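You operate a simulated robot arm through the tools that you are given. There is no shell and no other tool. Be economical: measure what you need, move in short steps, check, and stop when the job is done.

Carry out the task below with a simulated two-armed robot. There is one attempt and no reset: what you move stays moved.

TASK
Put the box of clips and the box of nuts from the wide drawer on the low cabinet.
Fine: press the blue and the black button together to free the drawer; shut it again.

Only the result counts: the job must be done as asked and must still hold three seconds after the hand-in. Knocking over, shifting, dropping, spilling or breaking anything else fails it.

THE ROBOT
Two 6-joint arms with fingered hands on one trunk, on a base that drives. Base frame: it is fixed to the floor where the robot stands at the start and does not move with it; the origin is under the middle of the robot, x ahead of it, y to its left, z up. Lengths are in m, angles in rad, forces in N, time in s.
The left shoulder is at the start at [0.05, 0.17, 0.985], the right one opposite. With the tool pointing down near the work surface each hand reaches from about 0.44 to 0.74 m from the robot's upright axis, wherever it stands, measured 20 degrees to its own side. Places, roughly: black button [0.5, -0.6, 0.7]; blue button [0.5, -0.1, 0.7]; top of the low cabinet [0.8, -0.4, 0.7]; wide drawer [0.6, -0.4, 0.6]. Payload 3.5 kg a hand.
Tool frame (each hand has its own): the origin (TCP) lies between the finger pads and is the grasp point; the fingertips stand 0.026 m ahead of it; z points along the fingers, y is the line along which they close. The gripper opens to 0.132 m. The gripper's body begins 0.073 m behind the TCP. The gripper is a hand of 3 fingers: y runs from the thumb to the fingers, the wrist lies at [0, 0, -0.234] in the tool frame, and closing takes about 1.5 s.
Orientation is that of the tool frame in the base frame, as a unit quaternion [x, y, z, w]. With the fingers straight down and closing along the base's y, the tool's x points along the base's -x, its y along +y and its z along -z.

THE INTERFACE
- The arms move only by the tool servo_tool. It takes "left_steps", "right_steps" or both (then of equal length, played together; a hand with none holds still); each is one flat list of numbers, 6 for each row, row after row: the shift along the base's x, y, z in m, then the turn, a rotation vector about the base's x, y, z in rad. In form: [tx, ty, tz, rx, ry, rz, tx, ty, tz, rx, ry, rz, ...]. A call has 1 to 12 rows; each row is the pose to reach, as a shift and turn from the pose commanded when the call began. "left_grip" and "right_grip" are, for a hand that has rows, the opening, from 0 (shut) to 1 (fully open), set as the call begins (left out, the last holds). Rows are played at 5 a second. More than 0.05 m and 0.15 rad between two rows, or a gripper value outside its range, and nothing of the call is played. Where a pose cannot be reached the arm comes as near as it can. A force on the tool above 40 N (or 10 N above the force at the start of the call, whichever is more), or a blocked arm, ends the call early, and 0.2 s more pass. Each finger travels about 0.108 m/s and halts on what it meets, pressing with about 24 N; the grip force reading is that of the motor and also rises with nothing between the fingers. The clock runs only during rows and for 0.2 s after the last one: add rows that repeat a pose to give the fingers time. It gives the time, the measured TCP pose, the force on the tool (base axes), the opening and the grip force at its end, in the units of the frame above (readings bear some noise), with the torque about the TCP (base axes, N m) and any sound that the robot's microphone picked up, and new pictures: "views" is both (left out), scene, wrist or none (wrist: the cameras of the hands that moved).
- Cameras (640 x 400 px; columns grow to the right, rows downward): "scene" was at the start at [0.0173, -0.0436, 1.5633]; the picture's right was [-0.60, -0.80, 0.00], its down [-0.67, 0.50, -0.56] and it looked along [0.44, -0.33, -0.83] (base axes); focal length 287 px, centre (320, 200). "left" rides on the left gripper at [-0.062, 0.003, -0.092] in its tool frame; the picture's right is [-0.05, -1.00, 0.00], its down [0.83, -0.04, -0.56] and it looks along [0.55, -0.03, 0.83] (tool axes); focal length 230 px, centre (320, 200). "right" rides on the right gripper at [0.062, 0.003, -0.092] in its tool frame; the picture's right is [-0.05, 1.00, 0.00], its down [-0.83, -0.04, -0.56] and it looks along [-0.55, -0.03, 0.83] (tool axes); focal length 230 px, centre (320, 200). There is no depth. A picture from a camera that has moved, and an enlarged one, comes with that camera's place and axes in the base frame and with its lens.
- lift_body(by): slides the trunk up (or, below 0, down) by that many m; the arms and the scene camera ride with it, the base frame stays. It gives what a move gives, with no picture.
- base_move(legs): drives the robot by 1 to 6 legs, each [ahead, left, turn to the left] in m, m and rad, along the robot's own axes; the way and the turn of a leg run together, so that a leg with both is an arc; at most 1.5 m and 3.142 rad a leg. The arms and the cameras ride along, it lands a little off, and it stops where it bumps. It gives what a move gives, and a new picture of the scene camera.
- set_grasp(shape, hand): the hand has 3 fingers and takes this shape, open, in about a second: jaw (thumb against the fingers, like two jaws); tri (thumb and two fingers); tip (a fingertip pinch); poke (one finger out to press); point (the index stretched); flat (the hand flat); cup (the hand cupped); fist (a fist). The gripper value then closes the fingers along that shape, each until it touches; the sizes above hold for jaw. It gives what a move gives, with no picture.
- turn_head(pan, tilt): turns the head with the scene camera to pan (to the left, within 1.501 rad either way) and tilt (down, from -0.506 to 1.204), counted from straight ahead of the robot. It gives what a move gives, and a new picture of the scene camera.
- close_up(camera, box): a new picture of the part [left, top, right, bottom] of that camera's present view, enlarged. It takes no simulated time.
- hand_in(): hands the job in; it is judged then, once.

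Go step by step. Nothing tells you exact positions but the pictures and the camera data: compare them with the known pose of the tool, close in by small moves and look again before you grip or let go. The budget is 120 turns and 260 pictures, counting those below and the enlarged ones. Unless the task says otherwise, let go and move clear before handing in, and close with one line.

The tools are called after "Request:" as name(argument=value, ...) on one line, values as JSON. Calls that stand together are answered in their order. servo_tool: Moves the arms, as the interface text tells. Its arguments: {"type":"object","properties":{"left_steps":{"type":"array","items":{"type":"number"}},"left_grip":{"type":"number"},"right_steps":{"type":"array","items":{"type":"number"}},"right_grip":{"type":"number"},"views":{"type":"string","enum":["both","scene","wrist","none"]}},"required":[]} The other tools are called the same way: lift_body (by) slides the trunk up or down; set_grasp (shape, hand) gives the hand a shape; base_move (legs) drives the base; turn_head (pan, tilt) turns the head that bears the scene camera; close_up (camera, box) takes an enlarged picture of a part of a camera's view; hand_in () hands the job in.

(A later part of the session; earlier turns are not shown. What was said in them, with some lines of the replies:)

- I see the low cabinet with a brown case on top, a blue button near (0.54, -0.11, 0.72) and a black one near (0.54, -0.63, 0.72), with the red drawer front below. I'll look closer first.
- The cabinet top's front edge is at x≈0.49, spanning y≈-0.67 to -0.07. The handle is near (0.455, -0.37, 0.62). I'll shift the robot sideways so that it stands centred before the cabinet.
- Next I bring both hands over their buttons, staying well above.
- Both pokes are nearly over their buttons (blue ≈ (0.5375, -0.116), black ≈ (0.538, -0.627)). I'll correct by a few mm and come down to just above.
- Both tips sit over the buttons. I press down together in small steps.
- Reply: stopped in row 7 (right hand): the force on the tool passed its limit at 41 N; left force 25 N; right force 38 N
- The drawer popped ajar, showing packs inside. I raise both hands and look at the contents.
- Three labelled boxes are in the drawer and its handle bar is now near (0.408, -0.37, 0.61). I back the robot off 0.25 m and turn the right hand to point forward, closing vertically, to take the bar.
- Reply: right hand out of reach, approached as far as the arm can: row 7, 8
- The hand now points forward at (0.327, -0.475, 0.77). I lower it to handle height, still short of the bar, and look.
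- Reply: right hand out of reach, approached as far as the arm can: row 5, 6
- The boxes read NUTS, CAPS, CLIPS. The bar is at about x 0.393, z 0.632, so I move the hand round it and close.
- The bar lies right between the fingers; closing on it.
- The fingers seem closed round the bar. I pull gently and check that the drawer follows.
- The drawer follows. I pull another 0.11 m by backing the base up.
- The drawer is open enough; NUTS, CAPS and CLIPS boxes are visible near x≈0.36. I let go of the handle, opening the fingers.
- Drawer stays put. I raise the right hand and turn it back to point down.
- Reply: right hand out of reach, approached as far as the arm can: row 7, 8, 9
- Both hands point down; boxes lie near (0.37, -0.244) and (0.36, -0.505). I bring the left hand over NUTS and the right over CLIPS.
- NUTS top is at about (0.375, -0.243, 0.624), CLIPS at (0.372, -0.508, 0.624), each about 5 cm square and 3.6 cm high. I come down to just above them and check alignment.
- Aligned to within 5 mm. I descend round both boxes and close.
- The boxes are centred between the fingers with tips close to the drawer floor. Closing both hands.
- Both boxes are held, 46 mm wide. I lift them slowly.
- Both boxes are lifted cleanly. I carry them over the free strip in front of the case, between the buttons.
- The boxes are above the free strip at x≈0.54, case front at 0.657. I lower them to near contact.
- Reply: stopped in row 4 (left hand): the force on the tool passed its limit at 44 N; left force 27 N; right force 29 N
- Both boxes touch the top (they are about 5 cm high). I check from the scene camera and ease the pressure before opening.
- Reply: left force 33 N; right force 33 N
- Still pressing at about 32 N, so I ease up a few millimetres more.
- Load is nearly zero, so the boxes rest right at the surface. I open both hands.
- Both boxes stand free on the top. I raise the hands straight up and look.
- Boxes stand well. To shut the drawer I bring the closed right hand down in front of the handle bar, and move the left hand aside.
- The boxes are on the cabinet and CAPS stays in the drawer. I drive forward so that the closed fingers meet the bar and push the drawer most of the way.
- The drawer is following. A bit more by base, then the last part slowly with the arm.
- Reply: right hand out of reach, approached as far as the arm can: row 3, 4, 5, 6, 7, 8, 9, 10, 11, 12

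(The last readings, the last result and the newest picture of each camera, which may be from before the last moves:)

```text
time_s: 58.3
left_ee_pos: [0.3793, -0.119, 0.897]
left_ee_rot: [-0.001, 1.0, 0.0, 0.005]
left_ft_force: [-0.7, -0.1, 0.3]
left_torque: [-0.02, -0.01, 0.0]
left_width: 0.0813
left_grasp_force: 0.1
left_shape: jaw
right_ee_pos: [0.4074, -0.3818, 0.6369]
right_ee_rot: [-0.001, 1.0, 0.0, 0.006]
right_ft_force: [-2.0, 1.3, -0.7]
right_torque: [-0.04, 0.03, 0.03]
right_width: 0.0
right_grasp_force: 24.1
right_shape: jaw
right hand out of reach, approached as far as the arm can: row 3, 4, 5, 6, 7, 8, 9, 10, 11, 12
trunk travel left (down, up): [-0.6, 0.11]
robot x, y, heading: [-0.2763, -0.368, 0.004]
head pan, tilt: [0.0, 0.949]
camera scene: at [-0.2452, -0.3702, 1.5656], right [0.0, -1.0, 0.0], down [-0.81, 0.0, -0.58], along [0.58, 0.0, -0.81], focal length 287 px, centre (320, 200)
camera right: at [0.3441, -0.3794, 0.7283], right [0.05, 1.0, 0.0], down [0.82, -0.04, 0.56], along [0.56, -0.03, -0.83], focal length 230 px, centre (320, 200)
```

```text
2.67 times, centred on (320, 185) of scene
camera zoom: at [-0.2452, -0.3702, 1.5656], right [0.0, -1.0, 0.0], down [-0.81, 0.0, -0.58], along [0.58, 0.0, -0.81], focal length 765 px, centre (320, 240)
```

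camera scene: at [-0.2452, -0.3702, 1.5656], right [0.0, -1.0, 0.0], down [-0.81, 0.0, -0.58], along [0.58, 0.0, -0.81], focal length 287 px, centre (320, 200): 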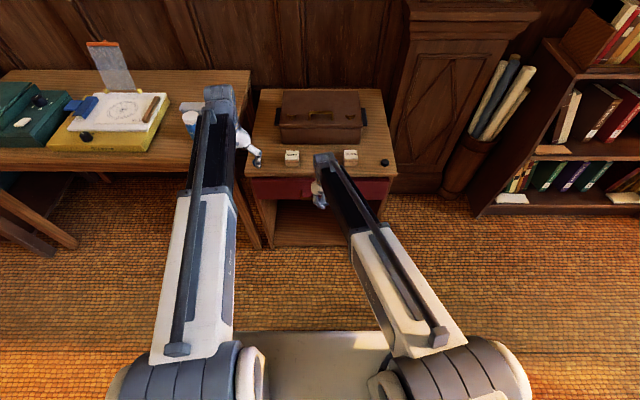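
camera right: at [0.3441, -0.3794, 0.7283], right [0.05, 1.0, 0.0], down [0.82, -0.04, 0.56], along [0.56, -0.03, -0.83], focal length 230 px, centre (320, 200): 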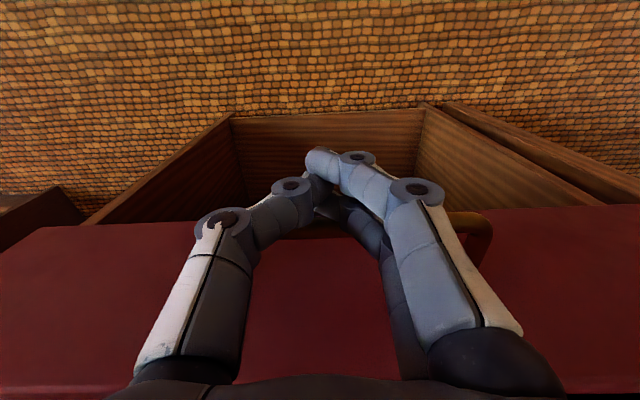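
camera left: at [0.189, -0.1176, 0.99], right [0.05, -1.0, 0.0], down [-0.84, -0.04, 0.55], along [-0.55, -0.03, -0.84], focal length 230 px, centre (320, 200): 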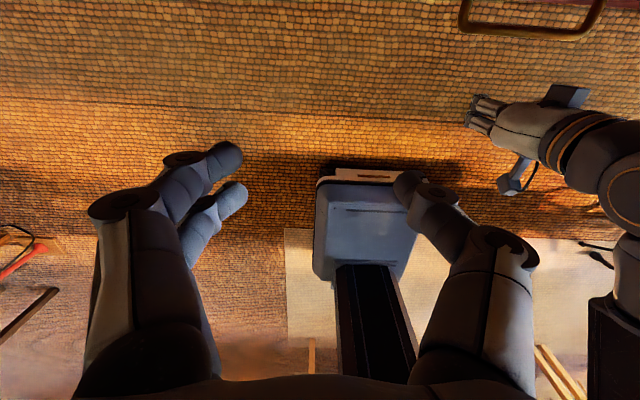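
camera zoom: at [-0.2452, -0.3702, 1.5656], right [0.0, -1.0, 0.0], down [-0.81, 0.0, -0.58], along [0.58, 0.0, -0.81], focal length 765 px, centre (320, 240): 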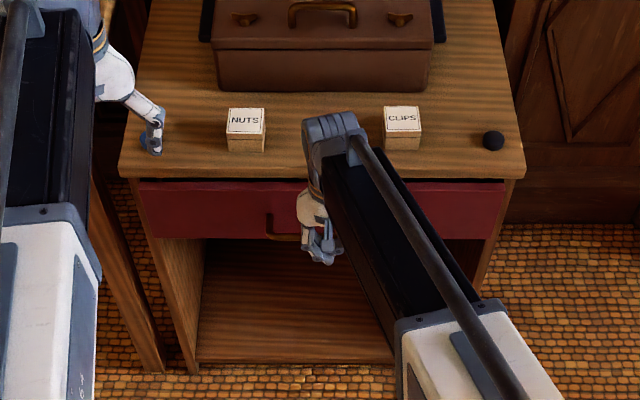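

Nearly shut, but the arm is at its reach limit. I draw the hand back, drive 6 cm closer and push the last bit with the arm.

Request:
servo_tool(right_steps=[-0.03, 0, -0.005, 0, 0, 0, -0.065, 0.008, -0.01, 0, 0, 0, -0.065, 0.008, -0.01, 0, 0, 0], views="none")

Request:
base_move(legs=[[0.06, 0, 0]])

```text
time_s: 59.1
left_ee_pos: [0.3805, -0.1185, 0.8964]
left_ee_rot: [-0.001, 1.0, 0.0, 0.005]
left_ft_force: [-0.8, 0.4, -0.6]
left_torque: [-0.02, 0.05, 0.01]
left_width: 0.0814
left_grasp_force: 0.0
left_shape: jaw
right_ee_pos: [0.3432, -0.3719, 0.6275]
right_ee_rot: [0.0, 1.0, -0.001, 0.005]
right_ft_force: [0.0, 1.0, -0.3]
right_torque: [0.03, -0.04, 0.0]
right_width: 0.0
right_grasp_force: 24.0
right_shape: jaw
trunk travel left (down, up): [-0.6, 0.11]
robot x, y, heading: [-0.278, -0.3691, 0.0]
head pan, tilt: [0.0, 0.949]
```

```text
time_s: 60.1
left_ee_pos: [0.4397, -0.1191, 0.8973]
left_ee_rot: [-0.001, 1.0, 0.0, 0.004]
left_ft_force: [-0.1, 0.6, -0.2]
left_torque: [0.03, 0.0, 0.0]
left_width: 0.0815
left_grasp_force: 0.0
left_shape: jaw
right_ee_pos: [0.4033, -0.3723, 0.6264]
right_ee_rot: [0.0, 1.0, -0.001, 0.005]
right_ft_force: [0.4, 0.1, -0.1]
right_torque: [0.01, 0.01, -0.01]
right_width: 0.0003
right_grasp_force: 23.7
right_shape: jaw
trunk travel left (down, up): [-0.6, 0.11]
robot x, y, heading: [-0.2182, -0.3728, -0.002]
head pan, tilt: [0.0, 0.949]
camera scene: at [-0.1838, -0.3701, 1.5655], right [0.0, -1.0, 0.0], down [-0.81, 0.0, -0.58], along [0.58, 0.0, -0.81], focal length 287 px, centre (320, 200)
```

scene: 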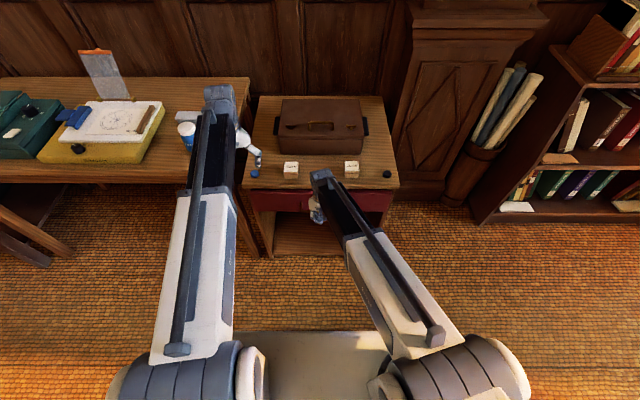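

Request:
servo_tool(right_steps=[0.008, 0, 0, 0, 0, 0, 0.014, 0, 0, 0, 0, 0, 0.02, 0, 0, 0, 0, 0, 0.024, 0, 0, 0, 0, 0, 0.028, 0, 0, 0, 0, 0, 0.032, 0, 0, 0, 0, 0, 0.036, 0, 0, 0, 0, 0, 0.04, 0, 0, 0, 0, 0, 0.044, 0, 0, 0, 0, 0, 0.048, 0, 0, 0, 0, 0], views="wrist")

Request:
close_up(camera="scene", box=[230, 140, 410, 260])

```text
time_s: 62.0
left_ee_pos: [0.4394, -0.1188, 0.8996]
left_ee_rot: [-0.001, 1.0, 0.0, 0.006]
left_ft_force: [0.6, -0.3, -0.2]
left_torque: [0.01, 0.0, 0.01]
left_width: 0.0817
left_grasp_force: 0.1
left_shape: jaw
right_ee_pos: [0.4386, -0.372, 0.6248]
right_ee_rot: [-0.002, 1.0, -0.002, -0.002]
right_ft_force: [-12.9, -0.6, 6.2]
right_torque: [0.13, -0.18, 0.25]
right_width: 0.0
right_grasp_force: 24.0
right_shape: jaw
trunk travel left (down, up): [-0.6, 0.11]
robot x, y, heading: [-0.2205, -0.3707, 0.003]
head pan, tilt: [0.0, 0.949]
stopped in row 9 (right hand): the force on the tool passed its limit at 43 N (the readings are from after the stop); the commanded pose is now the measured one
camera right: at [0.3767, -0.3697, 0.718], right [0.05, 1.0, 0.0], down [0.83, -0.04, 0.55], along [0.55, -0.03, -0.83], focal length 230 px, centre (320, 200)
```

right: 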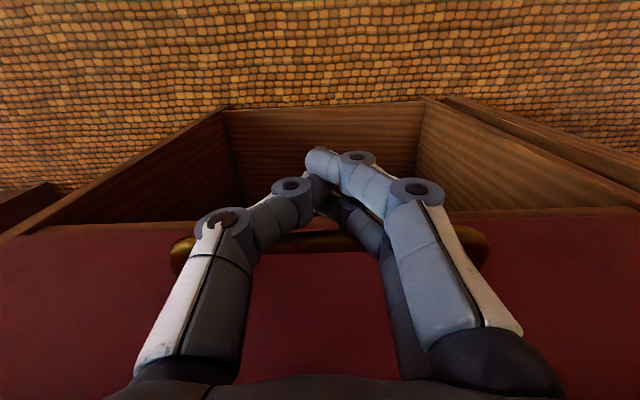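

```text
3.33 times, centred on (320, 200) of scene
camera zoom: at [-0.1862, -0.3702, 1.5657], right [0.0, -1.0, 0.0], down [-0.81, 0.0, -0.58], along [0.58, 0.0, -0.81], focal length 956 px, centre (320, 200)
```

zoom: 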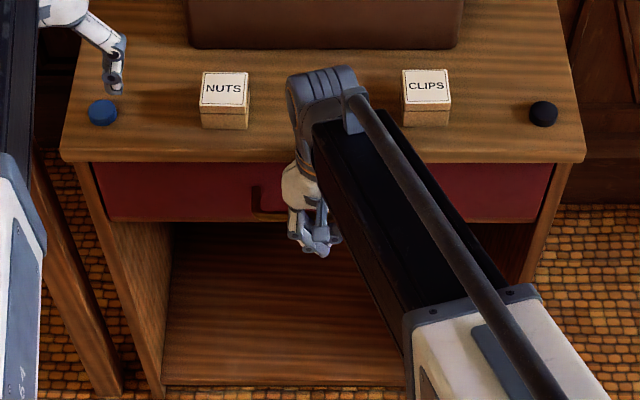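

The drawer met a hard stop, apparently shut. I back the robot off and check that it stays shut.

Request:
servo_tool(right_steps=[-0.015, 0, 0, 0, 0, 0, -0.04, 0, 0, 0, 0, 0, -0.04, 0, 0, 0, 0, 0], views="none")

Request:
base_move(legs=[[-0.3, 0, 0]])

Request:
servo_tool(right_steps=[0, -0.03, 0.03, 0, 0, 0, 0, -0.06, 0.06, 0, 0, 0, 0, -0.09, 0.09, 0, 0, 0, 0, -0.12, 0.12, 0, 0, 0, 0, -0.15, 0.15, 0, 0, 0, 0, -0.18, 0.18, 0, 0, 0, 0, -0.21, 0.21, 0, 0, 0], views="scene")

Request:
close_up(camera="scene", box=[230, 40, 410, 220])

```text
time_s: 62.8
left_ee_pos: [0.4388, -0.1194, 0.8972]
left_ee_rot: [-0.001, 1.0, 0.0, 0.006]
left_ft_force: [-0.5, 0.4, -0.5]
left_torque: [-0.03, -0.02, -0.04]
left_width: 0.0816
left_grasp_force: 0.1
left_shape: jaw
right_ee_pos: [0.4012, -0.3715, 0.6253]
right_ee_rot: [-0.001, 1.0, -0.001, 0.0]
right_ft_force: [0.3, 0.5, -0.3]
right_torque: [-0.02, -0.01, 0.0]
right_width: 0.0
right_grasp_force: 24.6
right_shape: jaw
trunk travel left (down, up): [-0.6, 0.11]
robot x, y, heading: [-0.2212, -0.3707, 0.005]
head pan, tilt: [0.0, 0.949]
```

```text
time_s: 64.9
left_ee_pos: [0.1395, -0.117, 0.8974]
left_ee_rot: [-0.003, 1.0, 0.001, 0.005]
left_ft_force: [-0.1, 0.2, -0.3]
left_torque: [0.0, -0.02, -0.01]
left_width: 0.0816
left_grasp_force: 0.0
left_shape: jaw
right_ee_pos: [0.1002, -0.3713, 0.6255]
right_ee_rot: [-0.003, 1.0, 0.0, 0.0]
right_ft_force: [-1.2, -0.2, 0.2]
right_torque: [-0.03, -0.01, 0.01]
right_width: 0.0
right_grasp_force: 24.1
right_shape: jaw
trunk travel left (down, up): [-0.6, 0.11]
robot x, y, heading: [-0.5193, -0.3677, 0.004]
head pan, tilt: [0.0, 0.949]
camera scene: at [-0.4852, -0.3713, 1.5656], right [0.01, -1.0, 0.0], down [-0.81, 0.0, -0.58], along [0.58, 0.0, -0.81], focal length 287 px, centre (320, 200)
```

scene: 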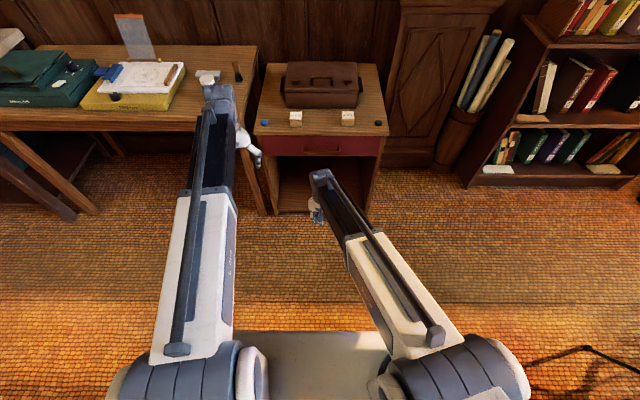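

```text
time_s: 66.5
left_ee_pos: [0.1395, -0.1179, 0.8973]
left_ee_rot: [-0.003, 1.0, 0.0, 0.005]
left_ft_force: [0.9, 0.4, 0.2]
left_torque: [-0.02, 0.0, -0.03]
left_width: 0.0815
left_grasp_force: 0.0
left_shape: jaw
right_ee_pos: [0.1, -0.5801, 0.8333]
right_ee_rot: [-0.003, 1.0, -0.001, 0.0]
right_ft_force: [0.0, 0.3, -0.5]
right_torque: [0.0, 0.01, -0.01]
right_width: 0.0001
right_grasp_force: 24.2
right_shape: jaw
trunk travel left (down, up): [-0.6, 0.11]
robot x, y, heading: [-0.515, -0.37, 0.007]
head pan, tilt: [0.0, 0.949]
camera scene: at [-0.4848, -0.3714, 1.5656], right [0.01, -1.0, 0.0], down [-0.81, 0.0, -0.58], along [0.58, 0.0, -0.81], focal length 287 px, centre (320, 200)
```

scene: 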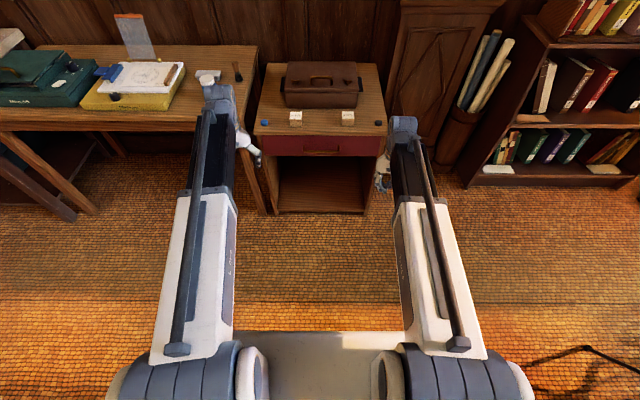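

```text
2.22 times, centred on (320, 130) of scene
camera zoom: at [-0.4848, -0.3714, 1.5656], right [0.01, -1.0, 0.0], down [-0.81, 0.0, -0.58], along [0.58, 0.0, -0.81], focal length 638 px, centre (320, 356)
```

zoom: 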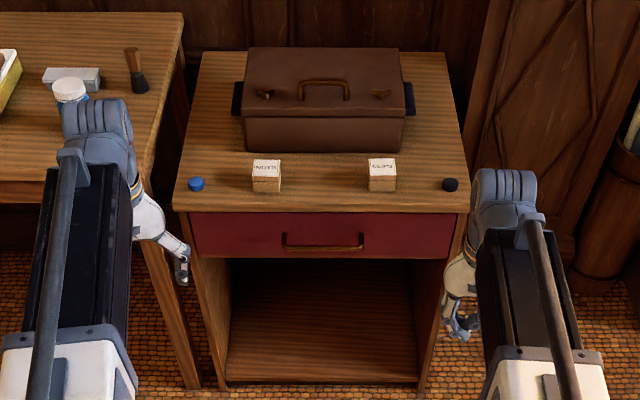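

The drawer sits flush with its handle back at x≈0.455, both boxes stand on the cabinet top, and the hands are clear. Handing in.

Request:
hand_in()

```text
The job is handed in.
```

The boxes of clips and nuts are on top of the low cabinet, in front of the brown case. The wide drawer is pushed shut with the box of caps still in it, and I've handed the job in.
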